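You operate a simulated robot arm through the tools that you are given. There is no shell and no other tool. Be economical: measure what you need, move in short steps, check, and stop when the job is done.

You run a simulated robot arm. Do the job below in one go: nothing can be reset, and whatever is moved stays where it is left.

JOB
Put things in order on the top of the lacquered table. At the end: the cream sugar bowl stands where the black door stop stood; the teal vase from the top of the lacquered table stands where the red felt pad stood; the blue wool duster is on the gold brass dish; the red felt pad from the top of the lacquered table stands where the blue wool duster stood; the black door stop stands on top of the brown flat paper filler; whatever was shut is shut again. Leave all else as you found it, and nothing knocked over.

It is judged by the outcome, as a careful person would: the job done as asked, and still so three seconds after it is handed in. It fails if anything else is knocked over, pushed out of place, dropped, spilled or broken.

ROBOT AND FRAMES
A 6-joint arm with a two-finger parallel gripper, fixed in place. Base frame: the origin is at the foot of the arm, x ahead of it, y to its left, z up; the work surface is at about z = 0.72. Lengths are in m, angles in degrees, forces in N, time in s.
With the tool pointing down near the work surface it reaches from about 0.22 to 0.62 m from the base axis. Its first joint turns from -66.0 to 66.0 degrees. Payload 2.7 kg.
The tool frame sits at the grasp point between the pads (the TCP): z along the fingers, y along the line on which they close. The tips reach 0.023 m beyond it. Largest opening 0.094 m; finger width 0.038, thickness 0.01; the body of the gripper, 0.054 by 0.096 m, starts 0.039 m behind the TCP.
Orientation is that of the tool frame in the base frame, as a unit quaternion [w, x, y, z]. With the fingers straight down and closing along the base's y, the tool's x points along the base's -x, its y along +y and its z along -z.

CONTROLS
- The arm moves only by the tool jog_arm. Its argument "commands" is a list of rows, each a list of 3 entries, a list of its own where there are three numbers: the shift along the base's x, y, z in m, then the turn, a rotation vector about the base's x, y, z in degrees, then the finger opening in m, from 0 to 0.094. In form: [[[x, y, z], [rx, ry, rz], claw], ...]. A call has 1 to 10 rows; each row shifts and turns the commanded pose from where the row before left it. A row lasts 0.2 s, in which the tool goes at most 0.05 m and 8.6 degrees; a call with a longer step from one row to the next is refused whole, and so is a gripper value outside its range. A pose out of reach is approached as far as the arm can. The call stops where the force on the tool passes 40 N (or 10 N more than at its start, if that is more) or the arm is blocked; 0.2 s more then pass. The fingers move at their own pace (about 0.045 m/s each) and stop on an object; they squeeze with about 39 N. The grip force told is the motor's: it shows also when the fingers shut on nothing. Time passes only in rows, and 0.2 s behind the last, so rows that do not move let the fingers close. It gives the time, the measured TCP pose, the force on the tool (base axes), the opening and the grip force at its end, in the units of the frame above (readings bear some noise).
- Cameras (640 x 400 px; columns grow to the right, rows downward): "scene" is fixed at [0.0814, -0.4522, 1.3832]; the picture's right is [0.62, -0.79, 0.00], its down [-0.59, -0.46, -0.66] and it looks along [0.52, 0.41, -0.75] (base axes); focal length 366 px, centre (320, 200). "wrist" rides on the gripper at [-0.039, 0, -0.044] in the tool frame; the picture's right is [0.00, -1.00, 0.00], its down [0.97, 0.00, -0.24] and it looks along [0.24, 0.00, 0.97] (tool axes); focal length 218 px, centre (320, 200). There is no depth. A picture from a camera that has moved, and an enlarged one, comes with that camera's place and axes in the base frame and with its lens.
- snapshot(camera): a new picture of that camera. It takes no simulated time.
- zoom(camera, box): a new picture of the part [left, top, right, bottom] of that camera's present view, enlarged. It takes no simulated time.
- job_done(): hands the job in; it is judged then, once.

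Go step by step. Nothing tells you positions but the pictures and the camera data: compare them with the known pose of the tool, close in by small moves and look again before you grip or let go. The budget is 120 turns and 84 pictures, counting those below and the enlarged ones. Unless the task says otherwise, let go and move clear before handing in, and close with one line.

The tools are called after "Request:" as a command line: name --argument value ..., lists and objects as JSON in quotes. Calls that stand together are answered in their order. jog_arm: Moves the arm, as the interface text tells. Its arguments: {"type":"object","properties":{"commands":{"type":"array"}},"required":["commands"]} The other tools are called the same way: snapshot (camera) takes a picture; zoom (camera, box) takes an enlarged picture of a part of a camera's view; job_done () hands the job in.

At the start:

```text
clock: 0.0
position: [0.4318, -0.1164, 1.0399]
orientation: [0.0, 0.0, 1.0, 0.0]
wrist_force: [-0.4, -0.6, 0.4]
gripper_width: 0.0941
gripper_force: 0.1
```

scene: 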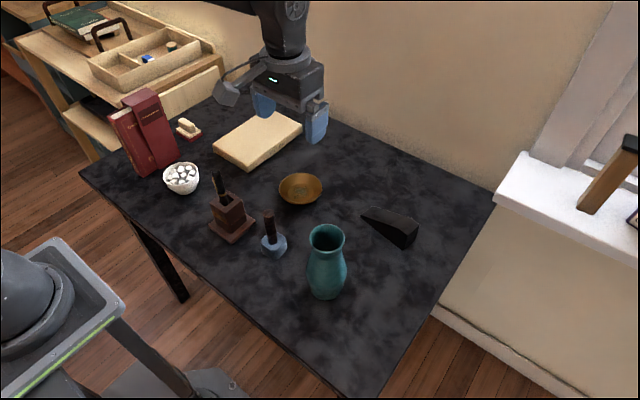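
wrist: 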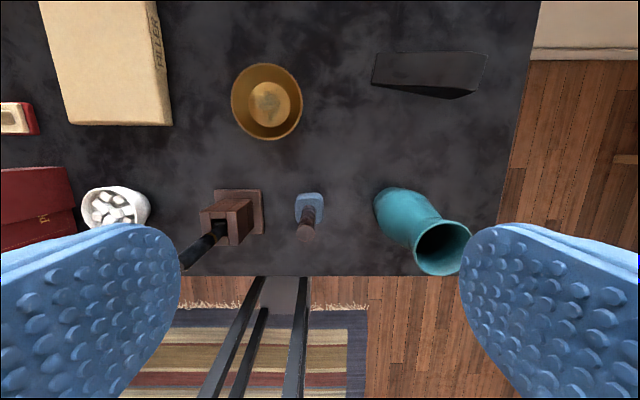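

I see the table with books, sugar bowl, felt pad, filler, dish, grinder-like thing, duster, vase and door stop. First I look closer at the objects.

Request:
zoom --camera "scene" --box '[80, 70, 320, 220]'

Request:
zoom --camera "scene" --box '[190, 150, 430, 300]'

Request:
zoom --camera "wrist" --box '[0, 0, 320, 280]'

Request:
zoom --camera "wrist" --box '[220, 20, 540, 300]'

```text
2.67 times, centred on (200, 145) of scene
camera zoom: at [0.0814, -0.4522, 1.3832], right [0.62, -0.79, 0.0], down [-0.59, -0.46, -0.66], along [0.52, 0.41, -0.75], focal length 977 px, centre (640, 347)
```

zoom: 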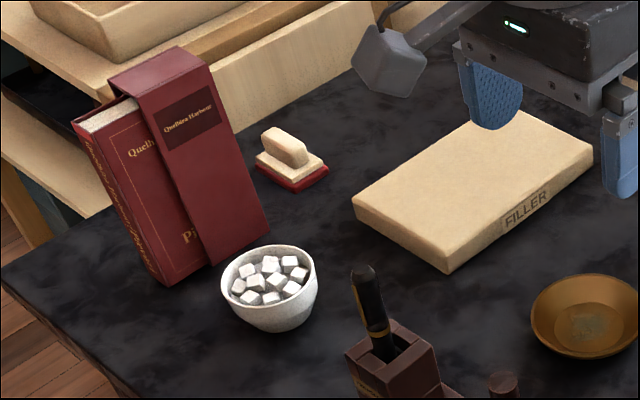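

```text
2.67 times, centred on (310, 225) of scene
camera zoom: at [0.0814, -0.4522, 1.3832], right [0.62, -0.79, 0.0], down [-0.59, -0.46, -0.66], along [0.52, 0.41, -0.75], focal length 977 px, centre (347, 133)
```

zoom: 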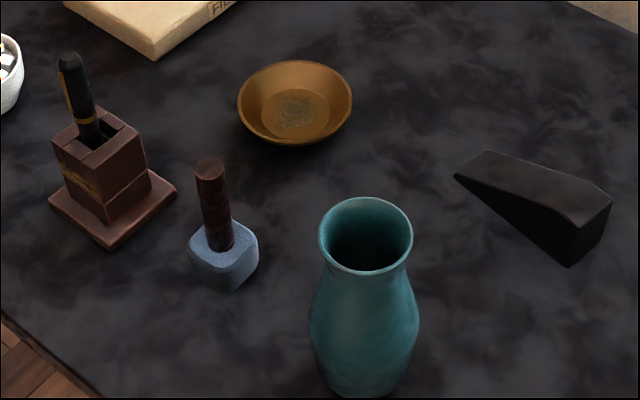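

```text
1.43 times, centred on (160, 140) of wrist
camera zoom: at [0.469, -0.1169, 1.0835], right [0.0, -1.0, 0.0], down [-0.97, 0.0, 0.24], along [-0.24, 0.0, -0.97], focal length 312 px, centre (549, 286)
```

zoom: 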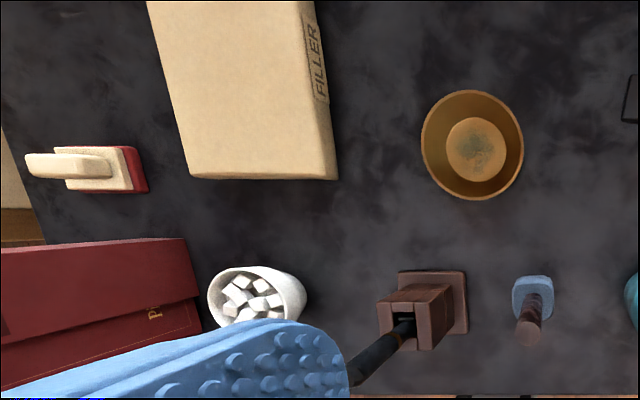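

```text
1.43 times, centred on (380, 160) of wrist
camera zoom: at [0.469, -0.1169, 1.0835], right [0.0, -1.0, 0.0], down [-0.97, 0.0, 0.24], along [-0.24, 0.0, -0.97], focal length 312 px, centre (234, 257)
```

zoom: 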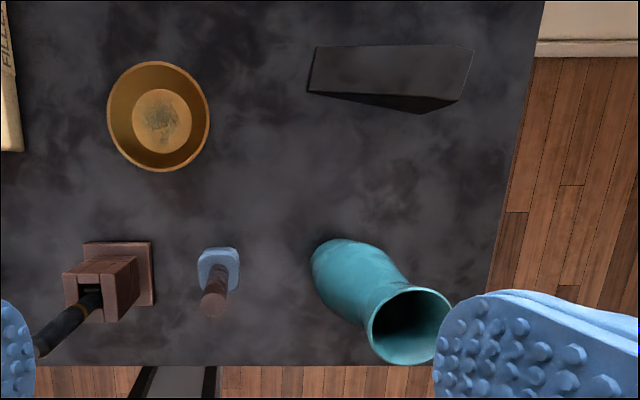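

The layout is clear: door stop about (0.57,-0.26), dish (0.53,-0.04), duster (0.37,-0.10), vase (0.37,-0.24). I'll move above the door stop while turning the fingers to close across its width, then look.

Request:
jog_arm --commands '[[[0.0136, -0.0149, -0.009], [0, 0, 8.1], 0.094], [[0.0136, -0.0149, -0.009], [0, 0, 8.1], 0.094], [[0.0136, -0.0149, -0.009], [0, 0, 8.1], 0.094], [[0.0136, -0.0149, -0.009], [0, 0, 8.1], 0.094], [[0.0136, -0.0149, -0.009], [0, 0, 8.1], 0.094], [[0.0136, -0.0149, -0.009], [0, 0, 8.1], 0.094], [[0.0136, -0.0149, -0.009], [0, 0, 8.1], 0.094], [[0.0136, -0.0149, -0.009], [0, 0, 8.1], 0.094], [[0.0136, -0.0149, -0.009], [0, 0, 8.1], 0.094], [[0.0136, -0.0149, -0.009], [0, 0, 8.1], 0.094]]'

Request:
snapshot --camera "scene"

Request:
snapshot --camera "wrist"

```text
clock: 2.2
position: [0.5671, -0.2653, 0.9494]
orientation: [0.0, -0.651, 0.759, 0.0]
wrist_force: [0.0, -1.5, -0.1]
gripper_width: 0.094
gripper_force: 0.1
```

```text
77 pictures are left
```

scene: 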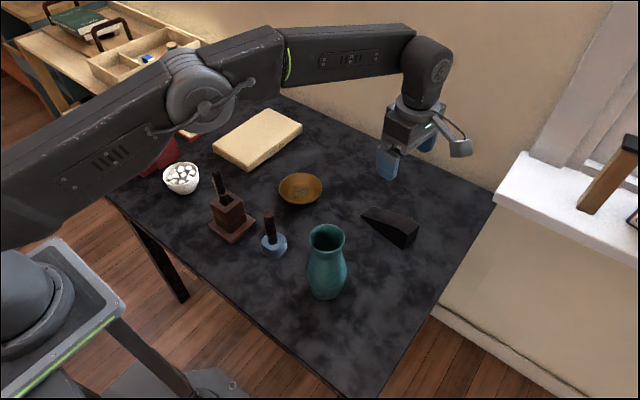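

```text
76 pictures are left
camera wrist: at [0.5719, -0.2276, 0.9934], right [0.99, -0.15, 0.0], down [-0.15, -0.96, 0.24], along [-0.04, -0.24, -0.97], focal length 218 px, centre (320, 200)
```

wrist: 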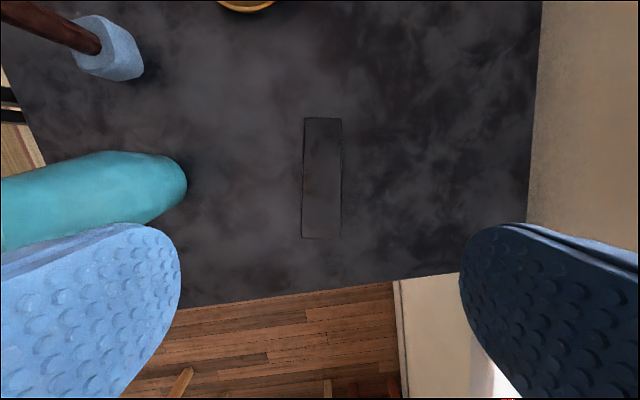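

The fingers are lined up with the door stop; I go down in steps, slightly toward its thick end.

Request:
jog_arm --commands '[[[0.0007, -0.0123, -0.04], [0, 0, 0], 0.094], [[0, 0, -0.04], [0, 0, 0], 0.094], [[0, 0, -0.04], [0, 0, 0], 0.094], [[0, 0, -0.04], [0, 0, 0], 0.094], [[0, 0, 0], [0, 0, 0], 0.094]]'

Request:
snapshot --camera "wrist"

```text
clock: 3.4
position: [0.5683, -0.2785, 0.7894]
orientation: [0.0, -0.649, 0.761, 0.0]
wrist_force: [0.0, 0.9, -1.1]
gripper_width: 0.094
gripper_force: 0.0
```

```text
75 pictures are left
camera wrist: at [0.5733, -0.2399, 0.8336], right [0.99, -0.16, 0.0], down [-0.15, -0.96, 0.24], along [-0.04, -0.24, -0.97], focal length 218 px, centre (320, 200)
```

wrist: 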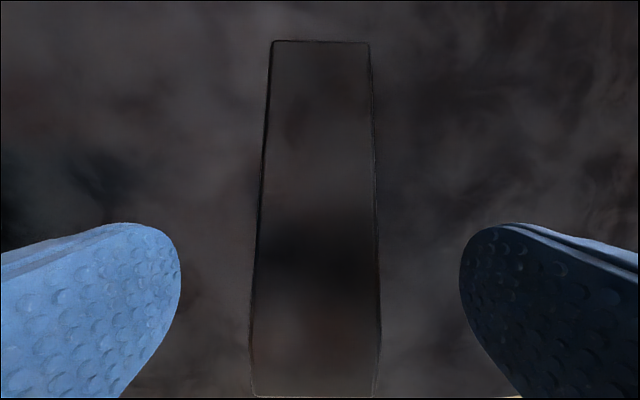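

Well centred and reachable; I go down and close.

Request:
jog_arm --commands '[[[0, 0, -0.021], [0, 0, 0], 0.094], [[0, 0, -0.021], [0, 0, 0], 0.094], [[0, 0, 0], [0, 0, 0], 0.03], [[0, 0, 0], [0, 0, 0], 0.03], [[0, 0, 0], [0, 0, 0], 0.03], [[0, 0, 0], [0, 0, 0], 0.03], [[0, 0, 0], [0, 0, 0], 0.03], [[0, 0, 0], [0, 0, 0], 0.03]]'

```text
clock: 5.2
position: [0.5662, -0.2773, 0.7476]
orientation: [0.0, -0.649, 0.761, 0.0]
wrist_force: [-0.9, 0.0, 0.5]
gripper_width: 0.0438
gripper_force: 38.8
```

The door stop is held (43.8 mm). Its place's centre was about (0.569,-0.260). I lift it and carry it toward the filler, turning back so that it lies along the filler's long side.

Request:
jog_arm --commands '[[[0, 0, 0.03], [0, 0, 0], 0.03], [[0, 0, 0.045], [0, 0, 0], 0.03], [[0, 0, 0.045], [0, 0, 0], 0.03], [[0, 0, 0.045], [0, 0, 0], 0.03], [[0, 0.03, 0], [0, 0, -8], 0.03], [[0, 0.04, 0], [0, 0, -8], 0.03], [[0, 0.04, 0], [0, 0, -8], 0.03], [[0, 0.04, 0], [0, 0, -8], 0.03], [[0, 0.04, 0], [0, 0, -8], 0.03], [[0, 0.04, 0], [0, 0, -8], 0.03]]'

Request:
jog_arm --commands '[[[-0.01, 0.045, 0], [0, 0, -8], 0.03], [[-0.01, 0.045, 0], [0, 0, -8], 0.03], [[0, 0.045, 0], [0, 0, -8], 0.03], [[0, 0.04, 0], [0, 0, -8], 0.03], [[0, 0.022, 0], [0, 0, -4], 0.03], [[0, 0, 0], [0, 0, 0], 0.03]]'

Request:
snapshot --camera "wrist"

Request:
snapshot --camera "scene"

```text
clock: 7.4
position: [0.5662, -0.0477, 0.9128]
orientation: [0.0, -0.283, 0.959, 0.001]
wrist_force: [0.6, -0.2, -12.2]
gripper_width: 0.0438
gripper_force: 39.3
```

```text
clock: 8.8
position: [0.5477, 0.1507, 0.9124]
orientation: [0.0, 0.026, 1.0, 0.0]
wrist_force: [-0.3, -0.2, -10.7]
gripper_width: 0.044
gripper_force: 39.0
```

```text
74 pictures are left
camera wrist: at [0.5854, 0.1476, 0.9564], right [-0.05, -1.0, 0.0], down [-0.97, 0.05, 0.24], along [-0.24, 0.01, -0.97], focal length 218 px, centre (320, 200)
```

wrist: 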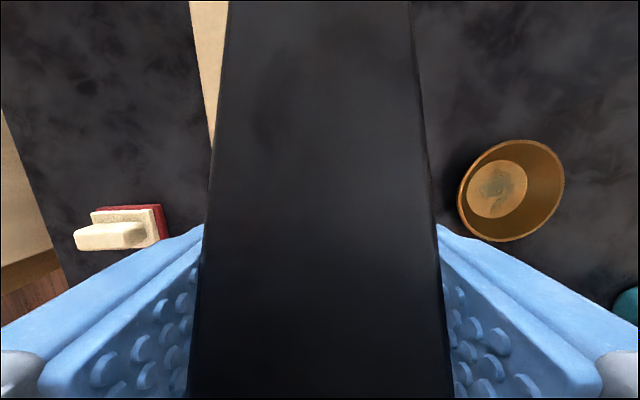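

```text
73 pictures are left
```

scene: 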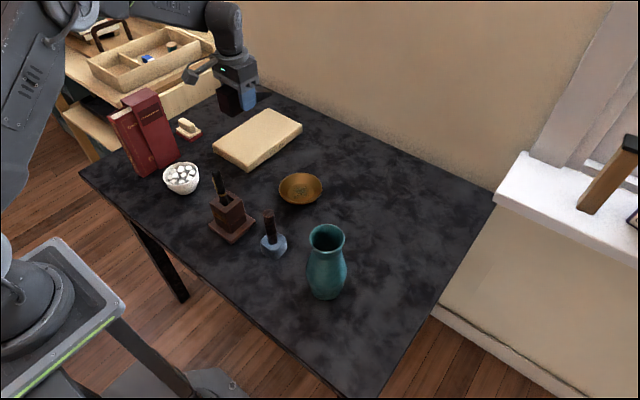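

I zoom on the filler to get its outline and thickness.

Request:
zoom --camera "scene" --box '[160, 90, 320, 190]'

```text
4.00 times, centred on (240, 140) of scene
camera zoom: at [0.0816, -0.4522, 1.3832], right [0.62, -0.79, 0.0], down [-0.59, -0.46, -0.66], along [0.52, 0.41, -0.75], focal length 1465 px, centre (640, 440)
```

zoom: 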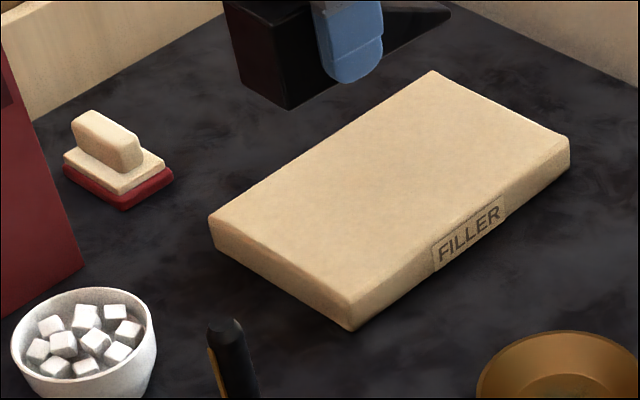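

The filler spans x 0.497–0.713, y 0.113–0.245 with its top at about z 0.748. I centre the door stop over it and lower it to just above.

Request:
jog_arm --commands '[[[0.02, 0.0143, 0], [0, 0, 3], 0.03], [[0.0193, 0.014, 0], [0, 0, 0], 0.03], [[0, 0, -0.04], [0, 0, 0], 0.03], [[0, 0, -0.04], [0, 0, 0], 0.03], [[0, 0, -0.04], [0, 0, 0], 0.03], [[0, 0, 0], [0, 0, 0], 0.03]]'

Request:
zoom --camera "scene" --box '[160, 90, 320, 190]'

```text
clock: 10.2
position: [0.5867, 0.1772, 0.7928]
orientation: [0.0, 0.0, 1.0, -0.001]
wrist_force: [-0.1, 0.1, -11.2]
gripper_width: 0.0438
gripper_force: 39.0
```

```text
4.00 times, centred on (240, 140) of scene
camera zoom: at [0.0816, -0.4522, 1.3832], right [0.62, -0.79, 0.0], down [-0.59, -0.46, -0.66], along [0.52, 0.41, -0.75], focal length 1465 px, centre (640, 440)
```

zoom: 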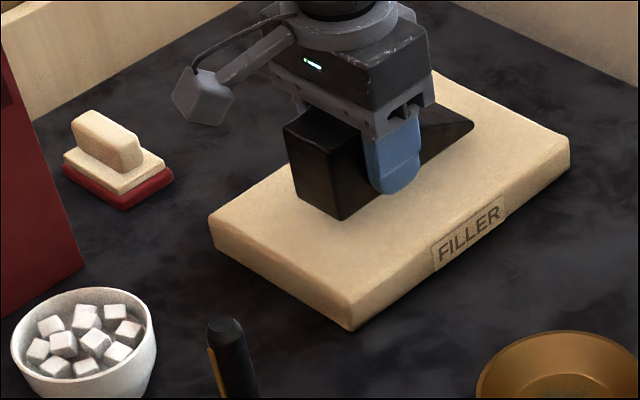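

Nicely placed above the filler. I lower until it touches.

Request:
jog_arm --commands '[[[0, 0.001, -0.006], [0, 0, 0], 0.03], [[0, 0, -0.004], [0, 0, 0], 0.03], [[0, 0, -0.003], [0, 0, 0], 0.03], [[0, 0, -0.002], [0, 0, 0], 0.03], [[0, 0, -0.002], [0, 0, 0], 0.03], [[0, 0, 0], [0, 0, 0], 0.03]]'

```text
clock: 11.6
position: [0.587, 0.1789, 0.7768]
orientation: [0.002, 0.0, 1.0, 0.0]
wrist_force: [-3.1, -1.9, 10.5]
gripper_width: 0.0439
gripper_force: 38.8
```

It is resting on the filler (force reversed). I open a little and rise.

Request:
jog_arm --commands '[[[0, 0, 0], [0, 0, 0], 0.05], [[0, 0, 0], [0, 0, 0], 0.07], [[0, 0, 0], [0, 0, 0], 0.07], [[0, 0, 0.03], [0, 0, 0], 0.07], [[0, 0, 0.045], [0, 0, 0], 0.07], [[0, 0, 0.045], [0, 0, 0], 0.094], [[-0.04, 0, 0.02], [0, 0, 0], 0.094], [[-0.045, 0, 0.02], [0, 0, 0], 0.094], [[-0.045, 0.0, 0.02], [0, 0, 0], 0.094]]'

Request:
snapshot --camera "wrist"

Request:
snapshot --camera "scene"

```text
clock: 13.6
position: [0.454, 0.1782, 0.9567]
orientation: [0.0, 0.0, 1.0, 0.0]
wrist_force: [-0.8, -0.1, 0.2]
gripper_width: 0.094
gripper_force: 0.2
```

```text
70 pictures are left
camera wrist: at [0.4935, 0.1789, 1.0], right [0.0, -1.0, 0.0], down [-0.97, 0.0, 0.24], along [-0.24, 0.0, -0.97], focal length 218 px, centre (320, 200)
```

wrist: 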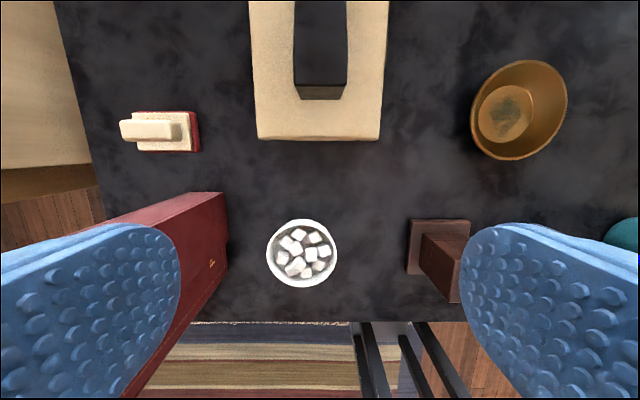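

```text
69 pictures are left
```

scene: 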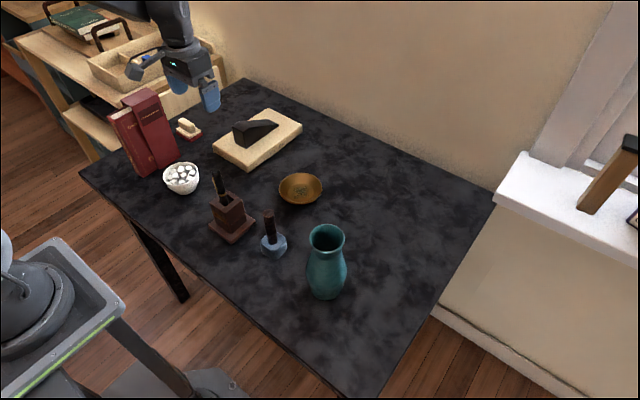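

The door stop sits well on the filler. The sugar bowl is centred at about (0.367, 0.201), about 0.086 across, a tight fit; I go above it and look closer.

Request:
jog_arm --commands '[[[-0.03, 0.008, 0], [0, 0, 0], 0.094], [[-0.03, 0.008, -0.01], [0, 0, 0], 0.094], [[-0.027, 0.0066, -0.03], [0, 0, 0], 0.094], [[0, 0, -0.03], [0, 0, 0], 0.094], [[0, 0, -0.03], [0, 0, 0], 0.094], [[0, 0, 0], [0, 0, 0], 0.094]]'

Request:
snapshot --camera "wrist"

Request:
zoom --camera "scene" --box '[100, 80, 260, 220]'

```text
clock: 15.0
position: [0.3685, 0.1995, 0.8558]
orientation: [0.0, 0.0, 1.0, -0.001]
wrist_force: [-0.5, 0.6, -0.6]
gripper_width: 0.0938
gripper_force: 0.0
```

```text
68 pictures are left
camera wrist: at [0.407, 0.1998, 0.8986], right [0.0, -1.0, 0.0], down [-0.97, 0.0, 0.24], along [-0.24, 0.0, -0.97], focal length 218 px, centre (320, 200)
```

wrist: 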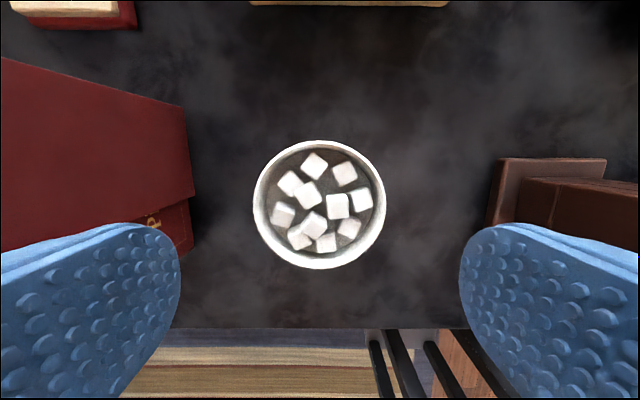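

```text
2.86 times, centred on (180, 150) of scene
camera zoom: at [0.0814, -0.4522, 1.3832], right [0.62, -0.79, 0.0], down [-0.59, -0.46, -0.66], along [0.52, 0.41, -0.75], focal length 1047 px, centre (720, 343)
```

zoom: 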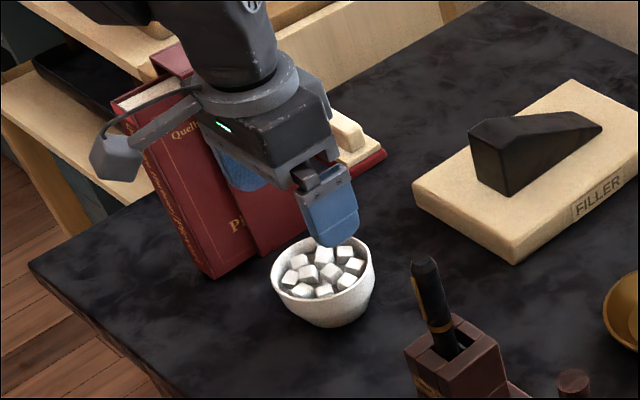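

The bowl is centred under the fingers within about 2 mm. I descend until the tips are just above the rim and check.

Request:
jog_arm --commands '[[[0.001, 0.0005, -0.03], [0, 0, 0], 0.094], [[0, 0, -0.03], [0, 0, 0], 0.094], [[0, 0, 0], [0, 0, 0], 0.094]]'

Request:
snapshot --camera "wrist"

Request:
zoom --camera "scene" --box '[130, 110, 250, 210]'

```text
clock: 15.8
position: [0.3709, 0.2014, 0.7941]
orientation: [0.0, 0.0, 1.0, 0.0]
wrist_force: [-0.5, -0.8, 0.0]
gripper_width: 0.0942
gripper_force: 0.0
```

```text
66 pictures are left
camera wrist: at [0.4084, 0.201, 0.8388], right [0.0, -1.0, 0.0], down [-0.97, 0.0, 0.24], along [-0.24, 0.0, -0.97], focal length 218 px, centre (320, 200)
```

wrist: 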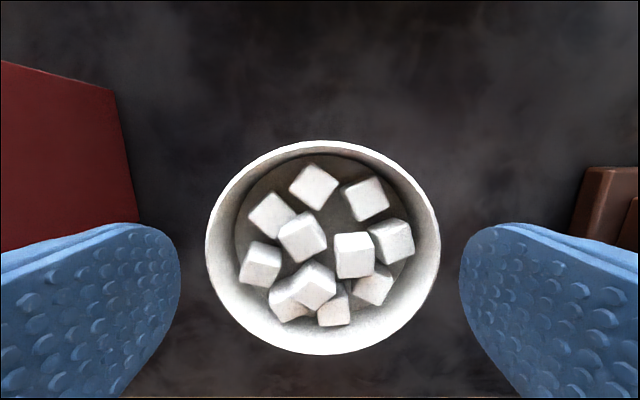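

```text
4.00 times, centred on (190, 160) of scene
camera zoom: at [0.0814, -0.4522, 1.3832], right [0.62, -0.79, 0.0], down [-0.59, -0.46, -0.66], along [0.52, 0.41, -0.75], focal length 1465 px, centre (840, 360)
```

zoom: 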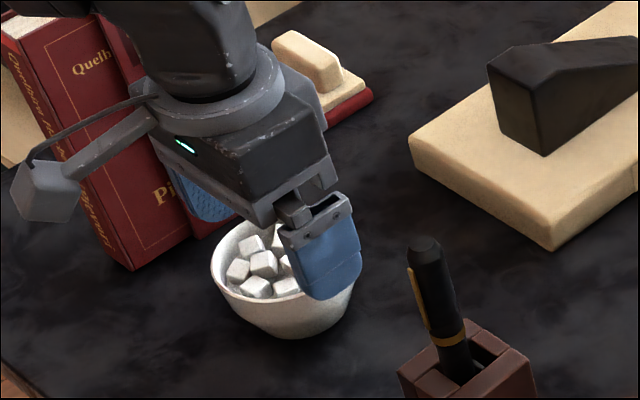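

The rim is about 0.081 across at z 0.77, centred 3 mm further in x. I correct, lower around it and close gently.

Request:
jog_arm --commands '[[[0.003, -0.001, 0], [0, 0, 0], 0.094], [[0, 0, -0.015], [0, 0, 0], 0.094], [[0, 0, -0.015], [0, 0, 0], 0.094], [[0, 0, -0.01], [0, 0, 0], 0.094], [[0, 0, 0], [0, 0, 0], 0.088], [[0, 0, 0], [0, 0, 0], 0.082], [[0, 0, 0], [0, 0, 0], 0.076], [[0, 0, 0], [0, 0, 0], 0.07], [[0, 0, 0], [0, 0, 0], 0.065]]'

Request:
snapshot --camera "wrist"

```text
clock: 17.8
position: [0.3738, 0.2007, 0.7553]
orientation: [0.001, 0.0, 1.0, 0.0]
wrist_force: [-0.6, 0.1, -0.5]
gripper_width: 0.0794
gripper_force: 38.9
```

```text
64 pictures are left
camera wrist: at [0.4122, 0.2003, 0.799], right [0.0, -1.0, 0.0], down [-0.97, 0.0, 0.24], along [-0.24, 0.0, -0.97], focal length 218 px, centre (320, 200)
```

wrist: 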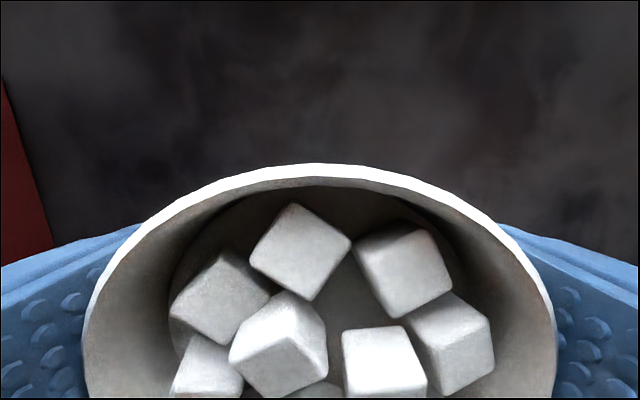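

Held at 79 mm. I lift slowly and check.

Request:
jog_arm --commands '[[[0, 0, 0.005], [0, 0, 0], 0.065], [[0, 0, 0.01], [0, 0, 0], 0.065], [[0, 0, 0.015], [0, 0, 0], 0.065], [[0, 0, 0.02], [0, 0, 0], 0.065], [[0, 0, 0.02], [0, 0, 0], 0.065], [[0, 0, 0.02], [0, 0, 0], 0.065], [[0, 0, 0.01], [0, 0, 0], 0.065]]'

Request:
zoom --camera "scene" --box '[130, 80, 290, 200]'

```text
clock: 19.4
position: [0.3727, 0.2003, 0.8551]
orientation: [0.0, 0.0, 1.0, 0.001]
wrist_force: [-0.3, 0.5, -2.3]
gripper_width: 0.0796
gripper_force: 39.0
```

```text
3.33 times, centred on (210, 140) of scene
camera zoom: at [0.0814, -0.4522, 1.3832], right [0.62, -0.79, 0.0], down [-0.59, -0.46, -0.66], along [0.52, 0.41, -0.75], focal length 1221 px, centre (687, 400)
```

zoom: 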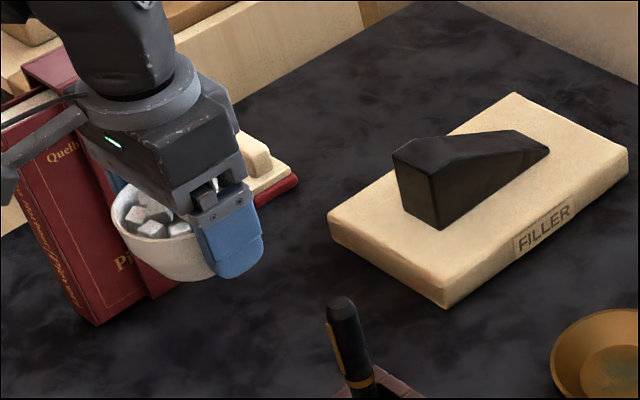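

Bowl held level. I carry it smoothly at a safe height to the door stop's old place.

Request:
jog_arm --commands '[[[0.005, 0, 0.015], [0, 0, 0], 0.065], [[0.012, -0.005, 0.02], [0, 0, 0], 0.065], [[0.015, -0.015, 0.01], [0, 0, 0], 0.065], [[0.015, -0.025, 0], [0, 0, 0], 0.065], [[0.015, -0.03, 0], [0, 0, 0], 0.065], [[0.015, -0.03, 0], [0, 0, 0], 0.065], [[0.015, -0.03, 0], [0, 0, 0], 0.065], [[0.015, -0.03, 0], [0, 0, 0], 0.065], [[0.015, -0.03, 0], [0, 0, 0], 0.065], [[0.015, -0.03, 0], [0, 0, 0], 0.065]]'

Request:
jog_arm --commands '[[[0.015, -0.03, 0], [0, 0, 0], 0.065], [[0.012, -0.03, 0], [0, 0, 0], 0.065], [[0.01, -0.03, 0], [0, 0, 0], 0.065], [[0.01, -0.03, 0], [0, 0, 0], 0.065], [[0.006, -0.03, 0], [0, 0, 0], 0.065], [[0.0063, -0.03, 0], [0, 0, 0], 0.065], [[0, -0.03, 0], [0, 0, 0], 0.065], [[0, -0.02, 0], [0, 0, 0], 0.065], [[0, -0.005, 0], [0, 0, 0], 0.065], [[0, 0, 0], [0, 0, 0], 0.065]]'

Request:
zoom --camera "scene" --box '[290, 80, 530, 280]'

```text
clock: 21.6
position: [0.5113, -0.0265, 0.9005]
orientation: [0.001, -0.001, 1.0, 0.0]
wrist_force: [0.0, 0.8, -3.5]
gripper_width: 0.0797
gripper_force: 39.1
```

```text
clock: 23.8
position: [0.57, -0.2591, 0.9003]
orientation: [-0.001, 0.0, 1.0, 0.0]
wrist_force: [-0.2, 0.1, -2.7]
gripper_width: 0.0796
gripper_force: 38.8
```

```text
2.00 times, centred on (410, 180) of scene
camera zoom: at [0.0814, -0.4523, 1.3832], right [0.62, -0.79, 0.0], down [-0.59, -0.46, -0.66], along [0.52, 0.41, -0.75], focal length 733 px, centre (140, 240)
```

zoom: 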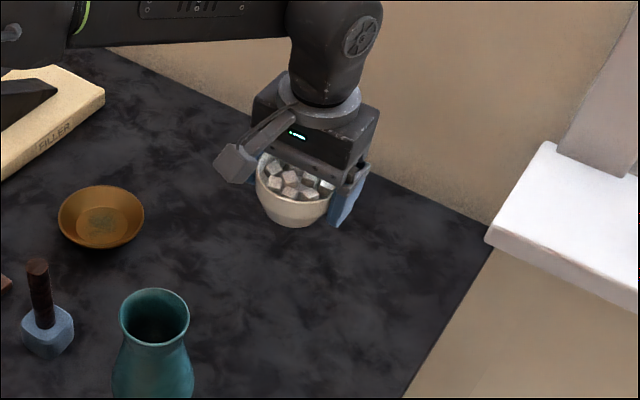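

At (0.570,-0.259). I lower, slow near the table.

Request:
jog_arm --commands '[[[0, 0, -0.02], [0, 0, 0], 0.065], [[0, 0, -0.03], [0, 0, 0], 0.065], [[0, 0, -0.03], [0, 0, 0], 0.065], [[0, 0, -0.03], [0, 0, 0], 0.065], [[0, 0, -0.02], [0, 0, 0], 0.065], [[0, 0, -0.007], [0, 0, 0], 0.065], [[0, 0, -0.003], [0, 0, 0], 0.065], [[0, 0, -0.002], [0, 0, 0], 0.065], [[0, 0, -0.002], [0, 0, 0], 0.065], [[0, 0, 0], [0, 0, 0], 0.065]]'

```text
clock: 26.0
position: [0.5699, -0.2591, 0.7564]
orientation: [0.0, 0.0, 1.0, 0.0]
wrist_force: [1.1, -0.8, -2.4]
gripper_width: 0.0791
gripper_force: 39.3
```

Request:
jog_arm --commands '[[[0, 0, -0.0012], [0, 0, 0], 0.065], [[0, 0, 0], [0, 0, 0], 0.065]]'

```text
clock: 26.6
position: [0.5701, -0.2589, 0.7546]
orientation: [0.0, 0.0, 1.0, 0.0]
wrist_force: [-0.7, 0.2, -2.0]
gripper_width: 0.0795
gripper_force: 38.5
```

Request:
jog_arm --commands '[[[0, 0, -0.001], [0, 0, 0], 0.065], [[0, 0, 0], [0, 0, 0], 0.065]]'

```text
clock: 27.2
position: [0.5705, -0.2599, 0.7546]
orientation: [0.001, 0.0, 1.0, 0.0]
wrist_force: [-1.3, 2.5, 4.7]
gripper_width: 0.0796
gripper_force: 39.0
```

The bowl rests on the table now. I open slowly and rise straight up.

Request:
jog_arm --commands '[[[0, 0, 0], [0, 0, 0], 0.083], [[0, 0, 0], [0, 0, 0], 0.088], [[0, 0, 0], [0, 0, 0], 0.094], [[0, 0, 0], [0, 0, 0], 0.094], [[0, 0, 0.02], [0, 0, 0], 0.094], [[0, 0, 0.03], [0, 0, 0], 0.094], [[0, 0, 0.04], [0, 0, 0], 0.094], [[0, 0, 0.045], [0, 0, 0], 0.094], [[-0.02, 0.02, 0.03], [0, 0, 0], 0.094], [[-0.03, 0.03, 0], [0, 0, 0], 0.094]]'

Request:
jog_arm --commands '[[[-0.035, 0.02, 0], [0, 0, 0], 0.094], [[-0.035, 0.03, 0], [0, 0, 0], 0.094], [[-0.035, 0.03, 0], [0, 0, 0], 0.094], [[-0.03, 0.03, 0], [0, 0, 0], 0.094], [[0, 0, 0], [0, 0, 0], 0.094]]'

Request:
snapshot --camera "wrist"

Request:
snapshot --camera "scene"

```text
clock: 29.4
position: [0.5198, -0.2093, 0.9221]
orientation: [0.001, -0.001, 1.0, 0.0]
wrist_force: [0.1, -0.3, -0.4]
gripper_width: 0.0939
gripper_force: 0.1
```

```text
clock: 30.6
position: [0.3859, -0.1009, 0.9205]
orientation: [0.0, 0.0, 1.0, 0.0]
wrist_force: [0.0, 0.0, 0.4]
gripper_width: 0.094
gripper_force: 0.1
```

```text
61 pictures are left
camera wrist: at [0.423, -0.0994, 0.9638], right [0.0, -1.0, 0.0], down [-0.97, 0.0, 0.24], along [-0.24, 0.0, -0.97], focal length 218 px, centre (320, 200)
```

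wrist: 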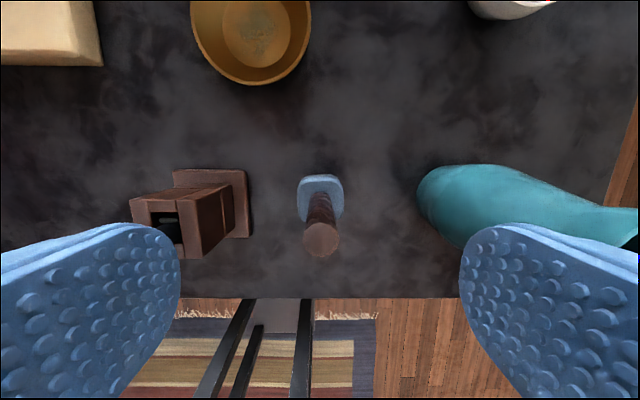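

```text
60 pictures are left
```

scene: 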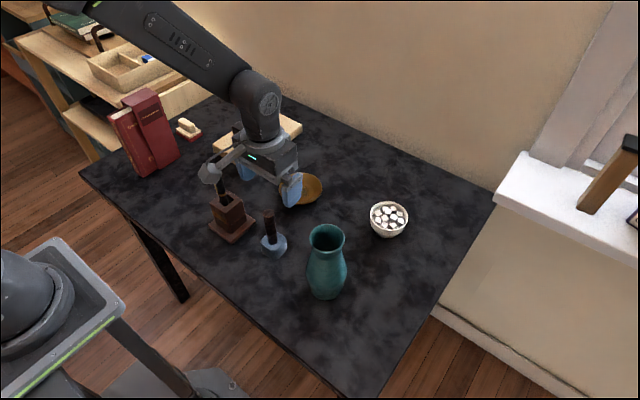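

The bowl stands well. The duster's handle is at about (0.370,-0.101), top near z 0.845; I lower over it and grip the handle.

Request:
jog_arm --commands '[[[-0.0155, 0, 0], [0, 0, 0], 0.07], [[0, 0, -0.04], [0, 0, 0], 0.07], [[0, 0, -0.03], [0, 0, 0], 0.07], [[0, 0, 0], [0, 0, 0], 0.07]]'

Request:
snapshot --camera "wrist"

Request:
zoom --camera "scene" --box '[190, 140, 350, 280]'

```text
clock: 31.6
position: [0.3693, -0.1004, 0.8499]
orientation: [0.0, -0.001, 1.0, -0.001]
wrist_force: [1.0, 0.4, -0.7]
gripper_width: 0.0699
gripper_force: 0.1
```

```text
59 pictures are left
camera wrist: at [0.4081, -0.1008, 0.8934], right [0.0, -1.0, 0.0], down [-0.97, 0.0, 0.24], along [-0.24, 0.0, -0.97], focal length 218 px, centre (320, 200)
```

wrist: 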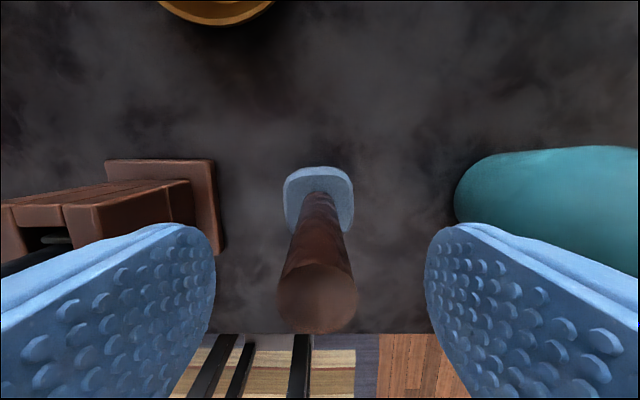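

```text
2.86 times, centred on (270, 210) of scene
camera zoom: at [0.0814, -0.4522, 1.3832], right [0.62, -0.79, 0.0], down [-0.59, -0.46, -0.66], along [0.52, 0.41, -0.75], focal length 1047 px, centre (463, 171)
```

zoom: 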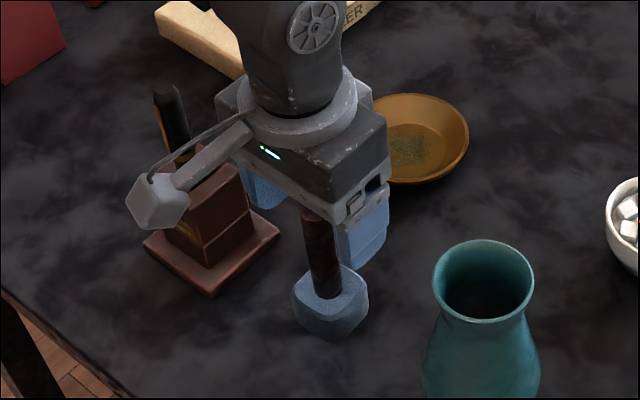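

Aligned. I lower a bit and close on the handle, then lift.

Request:
jog_arm --commands '[[[0.0005, 0.0005, -0.014], [0, 0, 0], 0.07], [[0, 0, -0.014], [0, 0, 0], 0.07], [[0, 0, 0], [0, 0, 0], 0.01], [[0, 0, 0], [0, 0, 0], 0.01], [[0, 0, 0], [0, 0, 0], 0.01], [[0, 0, 0], [0, 0, 0], 0.01], [[0, 0, 0], [0, 0, 0], 0.01]]'

```text
clock: 33.2
position: [0.3702, -0.099, 0.8216]
orientation: [0.0, 0.0, 1.0, -0.001]
wrist_force: [0.7, -0.1, -0.6]
gripper_width: 0.0213
gripper_force: 39.0
```

Gripped. I lift and carry it over the dish.

Request:
jog_arm --commands '[[[0, 0, 0.02], [0, 0, 0], 0.01], [[0, 0, 0.04], [0, 0, 0], 0.01], [[0, 0, 0.04], [0, 0, 0], 0.01], [[0.04, 0.01, 0], [0, 0, 0], 0.01], [[0.04, 0.02, 0], [0, 0, 0], 0.01], [[0.04, 0.02, 0], [0, 0, 0], 0.01], [[0.042, 0.013, 0], [0, 0, 0], 0.01], [[0, 0, 0], [0, 0, 0], 0.01]]'

Request:
snapshot --camera "wrist"

Request:
zoom --camera "scene" --box '[220, 90, 380, 230]'

```text
clock: 35.0
position: [0.5314, -0.0361, 0.9217]
orientation: [0.0, 0.0, 1.0, -0.001]
wrist_force: [-0.5, -0.8, -1.4]
gripper_width: 0.0215
gripper_force: 38.9
```

```text
57 pictures are left
camera wrist: at [0.5707, -0.0355, 0.9654], right [0.0, -1.0, 0.0], down [-0.97, 0.0, 0.24], along [-0.24, 0.0, -0.97], focal length 218 px, centre (320, 200)
```

wrist: 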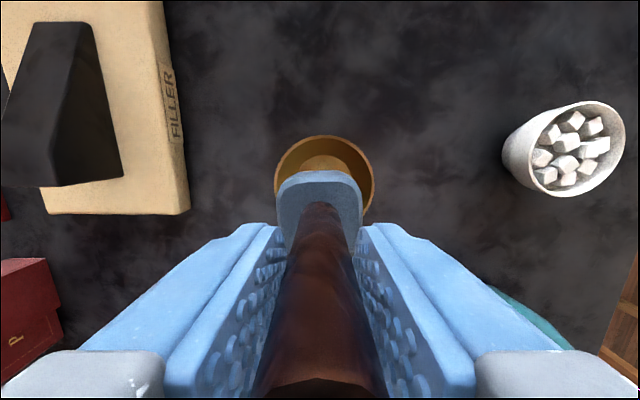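

```text
2.86 times, centred on (300, 160) of scene
camera zoom: at [0.0815, -0.4522, 1.3832], right [0.62, -0.79, 0.0], down [-0.59, -0.46, -0.66], along [0.52, 0.41, -0.75], focal length 1047 px, centre (377, 314)
```

zoom: 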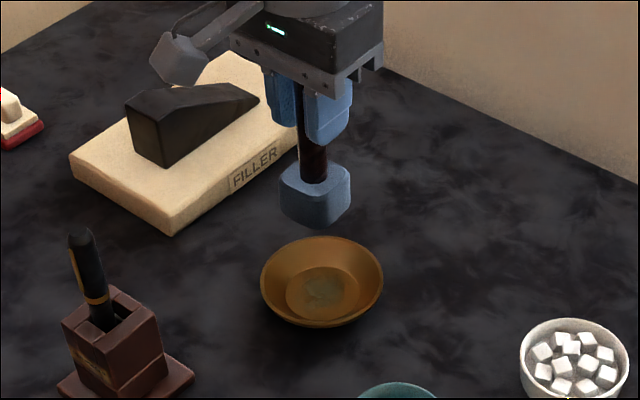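

The dish centre is about (0.529,-0.040). I adjust and lower the duster into it, slowly at the end.

Request:
jog_arm --commands '[[[-0.0025, -0.004, 0], [0, 0, 0], 0.01], [[0, 0, -0.04], [0, 0, 0], 0.01], [[0, 0, -0.03], [0, 0, 0], 0.01], [[0, 0, -0.015], [0, 0, 0], 0.01], [[0, 0, 0], [0, 0, 0], 0.01]]'

Request:
zoom --camera "scene" --box '[240, 120, 360, 220]'

```text
clock: 36.2
position: [0.5301, -0.0412, 0.8353]
orientation: [0.0, 0.0, 1.0, 0.0]
wrist_force: [-0.6, -0.1, -0.9]
gripper_width: 0.0214
gripper_force: 38.8
```

```text
4.00 times, centred on (300, 170) of scene
camera zoom: at [0.0814, -0.4522, 1.3832], right [0.62, -0.79, 0.0], down [-0.59, -0.46, -0.66], along [0.52, 0.41, -0.75], focal length 1465 px, centre (400, 320)
```

zoom: 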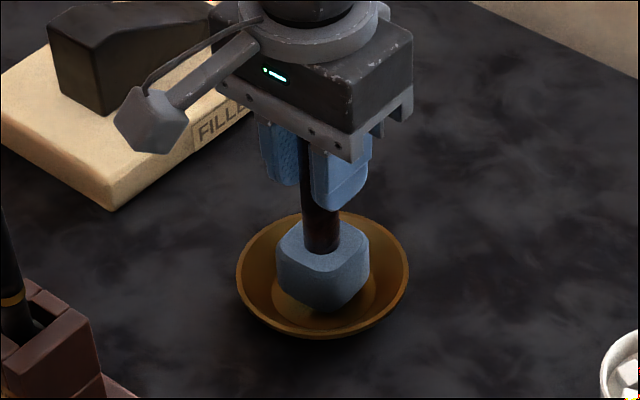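

Request:
jog_arm --commands '[[[0, 0, -0.004], [0, 0, 0], 0.01], [[0, 0, -0.002], [0, 0, 0], 0.01], [[0, 0, -0.002], [0, 0, 0], 0.01], [[0, 0, 0], [0, 0, 0], 0.01]]'

```text
clock: 37.2
position: [0.5285, -0.0404, 0.8278]
orientation: [0.0, 0.0, 1.0, -0.001]
wrist_force: [-0.4, 0.0, -1.5]
gripper_width: 0.0214
gripper_force: 38.8
```

Request:
jog_arm --commands '[[[0, 0, -0.0015], [0, 0, 0], 0.01], [[0, 0, 0], [0, 0, 0], 0.01]]'

Request:
jog_arm --commands '[[[0, 0, -0.0015], [0, 0, 0], 0.01], [[0, 0, 0], [0, 0, 0], 0.01]]'

```text
clock: 37.8
position: [0.5291, -0.0399, 0.8283]
orientation: [0.001, -0.001, 1.0, 0.0]
wrist_force: [-4.5, 0.4, 9.8]
gripper_width: 0.0211
gripper_force: 39.2
```

```text
clock: 38.4
position: [0.5295, -0.0402, 0.8278]
orientation: [0.002, -0.001, 1.0, -0.001]
wrist_force: [-9.9, -0.5, 28.8]
gripper_width: 0.021
gripper_force: 38.6
```

It touches the dish (pressing); I ease up a little, let go and rise.

Request:
jog_arm --commands '[[[0, 0, 0.002], [0, 0, 0], 0.01], [[0, 0, 0], [0, 0, 0], 0.03], [[0, 0, 0], [0, 0, 0], 0.05], [[0, 0, 0], [0, 0, 0], 0.05], [[0, 0, 0.03], [0, 0, 0], 0.05], [[0, 0, 0.045], [0, 0, 0], 0.05], [[0, 0, 0.03], [0, 0, 0], 0.06], [[0, 0, 0], [0, 0, 0], 0.06]]'

Request:
zoom --camera "scene" --box '[240, 120, 360, 220]'

```text
clock: 40.2
position: [0.5296, -0.0393, 0.9332]
orientation: [0.0, 0.0, 1.0, 0.0]
wrist_force: [-0.6, -0.3, -0.3]
gripper_width: 0.0598
gripper_force: 0.0
```

```text
4.00 times, centred on (300, 170) of scene
camera zoom: at [0.0814, -0.4522, 1.3832], right [0.62, -0.79, 0.0], down [-0.59, -0.46, -0.66], along [0.52, 0.41, -0.75], focal length 1465 px, centre (400, 320)
```

zoom: 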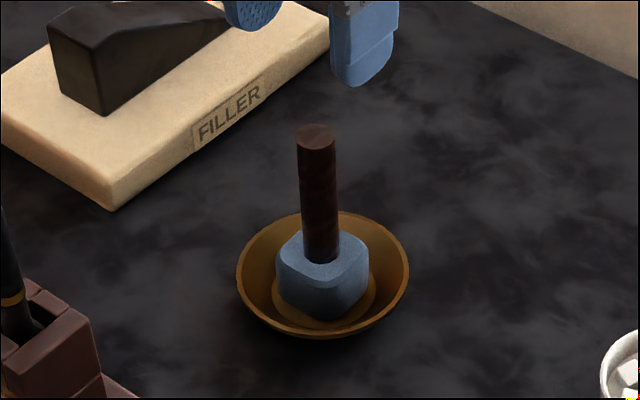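

The duster stands in the dish. Next the felt pad near (0.51,0.36); I go there high up, turning so the fingers close along x across its handle.

Request:
jog_arm --commands '[[[0, 0, 0.02], [0, 0, 8.18], 0.06], [[0, 0.02, 0], [0, 0, 8.18], 0.06], [[0, 0.04, 0], [0, 0, 8.18], 0.06], [[0, 0.04, 0], [0, 0, 8.18], 0.06], [[0, 0.04, 0], [0, 0, 8.18], 0.06], [[0, 0.04, 0], [0, 0, 8.18], 0.06], [[0, 0.04, 0], [0, 0, 8.18], 0.06], [[0, 0.04, 0], [0, 0, 8.18], 0.06], [[0, 0.04, 0], [0, 0, 8.18], 0.06], [[-0.01, 0.04, 0], [0, 0, 8.18], 0.06]]'

Request:
jog_arm --commands '[[[-0.01, 0.03, 0], [0, 0, 8.18], 0.06], [[0, 0, 0], [0, 0, 0], 0.06]]'

Request:
snapshot --camera "wrist"

Request:
snapshot --camera "scene"

```text
clock: 42.4
position: [0.5199, 0.3006, 0.9534]
orientation: [0.0, -0.656, 0.755, 0.0]
wrist_force: [0.9, 0.2, -0.3]
gripper_width: 0.0599
gripper_force: 0.1
```

```text
clock: 43.0
position: [0.509, 0.3305, 0.9519]
orientation: [0.001, 0.708, -0.707, 0.0]
wrist_force: [-0.1, 0.0, 0.9]
gripper_width: 0.0601
gripper_force: 0.0
```

```text
53 pictures are left
camera wrist: at [0.5088, 0.369, 0.9962], right [1.0, 0.0, 0.0], down [0.0, -0.97, 0.24], along [0.0, -0.24, -0.97], focal length 218 px, centre (320, 200)
```

wrist: 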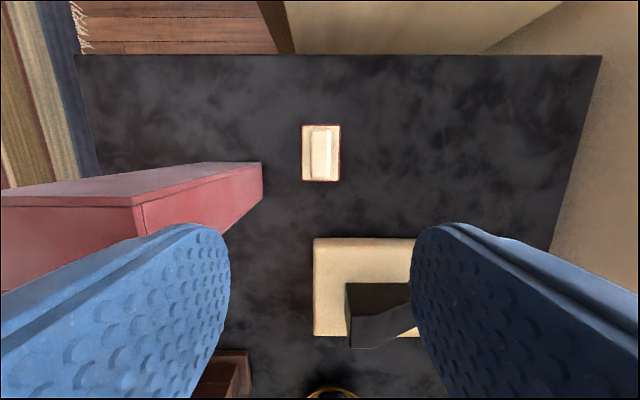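

```text
52 pictures are left
```

scene: 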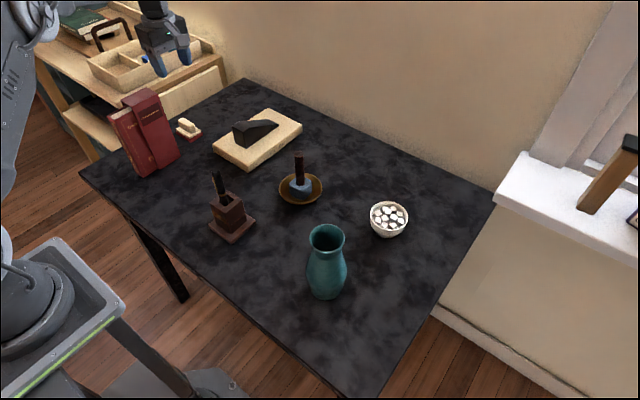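

The pad is centred at (0.510,0.361) with its handle lengthwise along y; the book is clear on the left. I lower over the handle and check.

Request:
jog_arm --commands '[[[0.001, 0.0305, 0], [0, 0, 0], 0.06], [[0, 0, -0.04], [0, 0, 0], 0.05], [[0, 0, -0.04], [0, 0, 0], 0.05], [[0, 0, -0.04], [0, 0, 0], 0.05], [[0, 0, -0.02], [0, 0, 0], 0.05], [[0, 0, 0], [0, 0, 0], 0.05]]'

Request:
snapshot --camera "wrist"

Request:
zoom --camera "scene" --box '[140, 80, 240, 160]'

```text
clock: 44.4
position: [0.5098, 0.3604, 0.8123]
orientation: [0.0, 0.707, -0.707, 0.0]
wrist_force: [0.3, -0.5, 0.5]
gripper_width: 0.0502
gripper_force: 0.1
```

```text
51 pictures are left
camera wrist: at [0.5095, 0.3991, 0.8567], right [1.0, 0.0, 0.0], down [0.0, -0.97, 0.24], along [0.0, -0.24, -0.97], focal length 218 px, centre (320, 200)
```

wrist: 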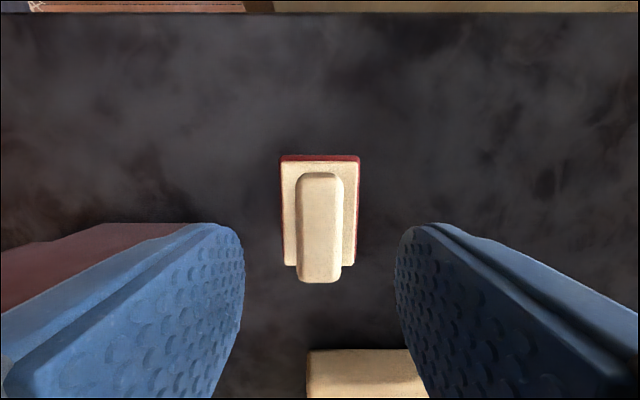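

```text
5.00 times, centred on (190, 120) of scene
camera zoom: at [0.0814, -0.4522, 1.3832], right [0.62, -0.79, 0.0], down [-0.59, -0.46, -0.66], along [0.52, 0.41, -0.75], focal length 1832 px, centre (970, 600)
```

zoom: 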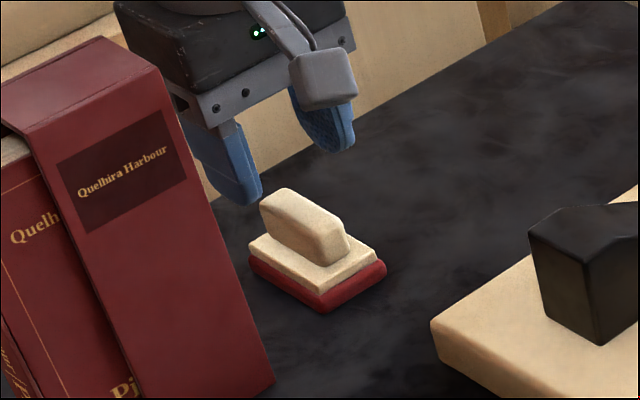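

Well aligned. I lower so that the tips sit just above the wooden plate and close on the handle.

Request:
jog_arm --commands '[[[0, 0.001, -0.015], [0, 0, 0], 0.05], [[0, 0, -0.015], [0, 0, 0], 0.05], [[0, 0, 0], [0, 0, 0], 0.05]]'

Request:
zoom --camera "scene" --box '[140, 80, 240, 160]'

```text
clock: 45.2
position: [0.5109, 0.3613, 0.7823]
orientation: [0.0, -0.707, 0.707, 0.0]
wrist_force: [-0.4, 0.4, 0.8]
gripper_width: 0.0501
gripper_force: 0.0
```

```text
5.00 times, centred on (190, 120) of scene
camera zoom: at [0.0814, -0.4522, 1.3832], right [0.62, -0.79, 0.0], down [-0.59, -0.46, -0.66], along [0.52, 0.41, -0.75], focal length 1832 px, centre (970, 600)
```

zoom: 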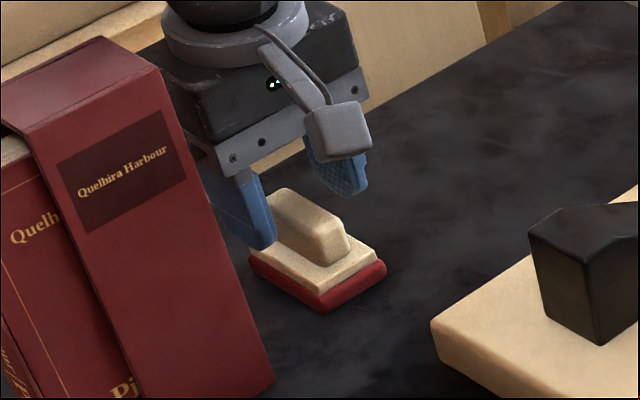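

The wooden plate is lower than I thought (about z 0.74, handle top 0.763), so I go 15 mm lower, then close.

Request:
jog_arm --commands '[[[0, 0, -0.008], [0, 0, 0], 0.05], [[0, 0, -0.007], [0, 0, 0], 0.05], [[0, 0, 0], [0, 0, 0], 0.01], [[0, 0, 0], [0, 0, 0], 0.01], [[0, 0, 0], [0, 0, 0], 0.01], [[0, 0, 0], [0, 0, 0], 0.01]]'

Request:
jog_arm --commands '[[[0, 0, 0.01], [0, 0, 0], 0.01], [[0, 0, 0.03], [0, 0, 0], 0.01], [[0, 0, 0], [0, 0, 0], 0.01]]'

Request:
zoom --camera "scene" --box '[140, 80, 240, 160]'

```text
clock: 46.6
position: [0.51, 0.3628, 0.7665]
orientation: [0.0, -0.707, 0.707, 0.0]
wrist_force: [-0.6, 0.3, 1.7]
gripper_width: 0.0211
gripper_force: 39.0
```

```text
clock: 47.4
position: [0.5104, 0.3612, 0.8068]
orientation: [0.0, 0.707, -0.707, 0.0]
wrist_force: [0.3, 0.4, -0.8]
gripper_width: 0.0213
gripper_force: 39.1
```

```text
5.00 times, centred on (190, 120) of scene
camera zoom: at [0.0814, -0.4522, 1.3832], right [0.62, -0.79, 0.0], down [-0.59, -0.46, -0.66], along [0.52, 0.41, -0.75], focal length 1832 px, centre (970, 600)
```

zoom: 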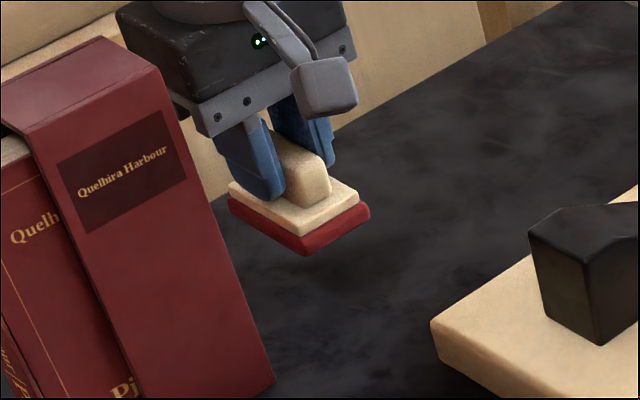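

Held at 21 mm. I lift it high, carry it to the duster's place, and turn back so the gripper's side bracket stays away from the vase and pen holder.

Request:
jog_arm --commands '[[[0, 0, 0.04], [0, 0, 0], 0.01], [[0, 0, 0.045], [0, 0, 0], 0.01], [[0, 0, 0.045], [0, 0, 0], 0.01], [[0, -0.03, 0.033], [0, 0, -8.18], 0.01], [[0, -0.045, 0], [0, 0, -8.18], 0.01], [[0, -0.045, 0], [0, 0, -8.18], 0.01], [[0, -0.045, 0], [0, 0, -8.18], 0.01], [[-0.02, -0.04, 0], [0, 0, -8.18], 0.01], [[-0.02, -0.04, 0], [0, 0, -8.18], 0.01], [[-0.02, -0.04, 0], [0, 0, -8.18], 0.01]]'

Request:
jog_arm --commands '[[[-0.02, -0.04, 0], [0, 0, -8.18], 0.01], [[-0.02, -0.04, 0], [0, 0, -8.18], 0.01], [[-0.02, -0.04, 0], [0, 0, -8.18], 0.01], [[-0.02, -0.04, 0], [0, 0, -8.18], 0.01], [[0, -0.017, 0], [0, 0, 0], 0.01], [[0, 0, 0], [0, 0, 0], 0.01]]'

Request:
snapshot --camera "wrist"

Request:
snapshot --camera "scene"

```text
clock: 49.6
position: [0.4495, 0.0769, 0.9717]
orientation: [0.0, -0.281, 0.96, 0.0]
wrist_force: [0.3, -0.3, -1.6]
gripper_width: 0.0213
gripper_force: 38.7
```

```text
clock: 51.0
position: [0.3701, -0.1007, 0.972]
orientation: [0.0, -0.001, 1.0, 0.001]
wrist_force: [-0.5, 0.8, -0.2]
gripper_width: 0.0213
gripper_force: 39.1
```

```text
47 pictures are left
camera wrist: at [0.4086, -0.101, 1.015], right [0.0, -1.0, 0.0], down [-0.97, 0.0, 0.24], along [-0.24, 0.0, -0.97], focal length 218 px, centre (320, 200)
```

wrist: 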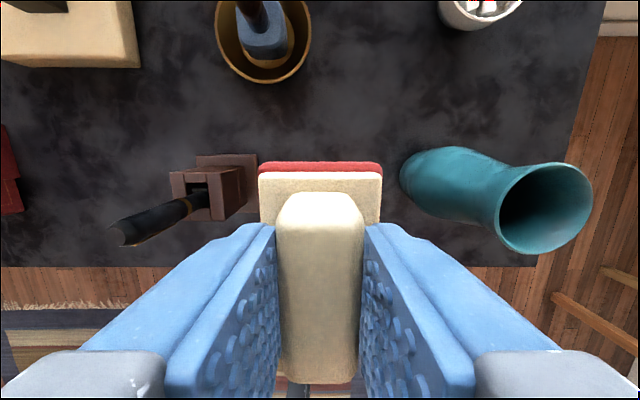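

```text
46 pictures are left
```

scene: 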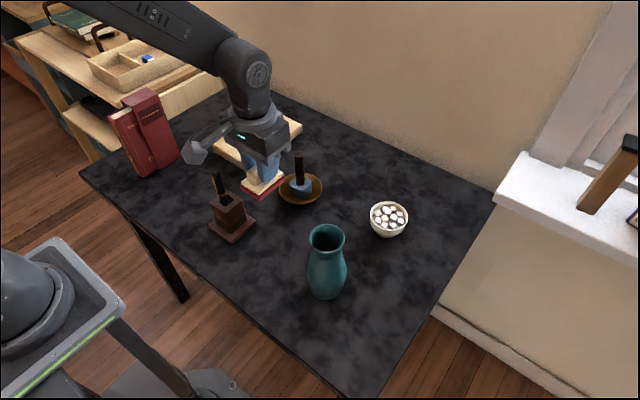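

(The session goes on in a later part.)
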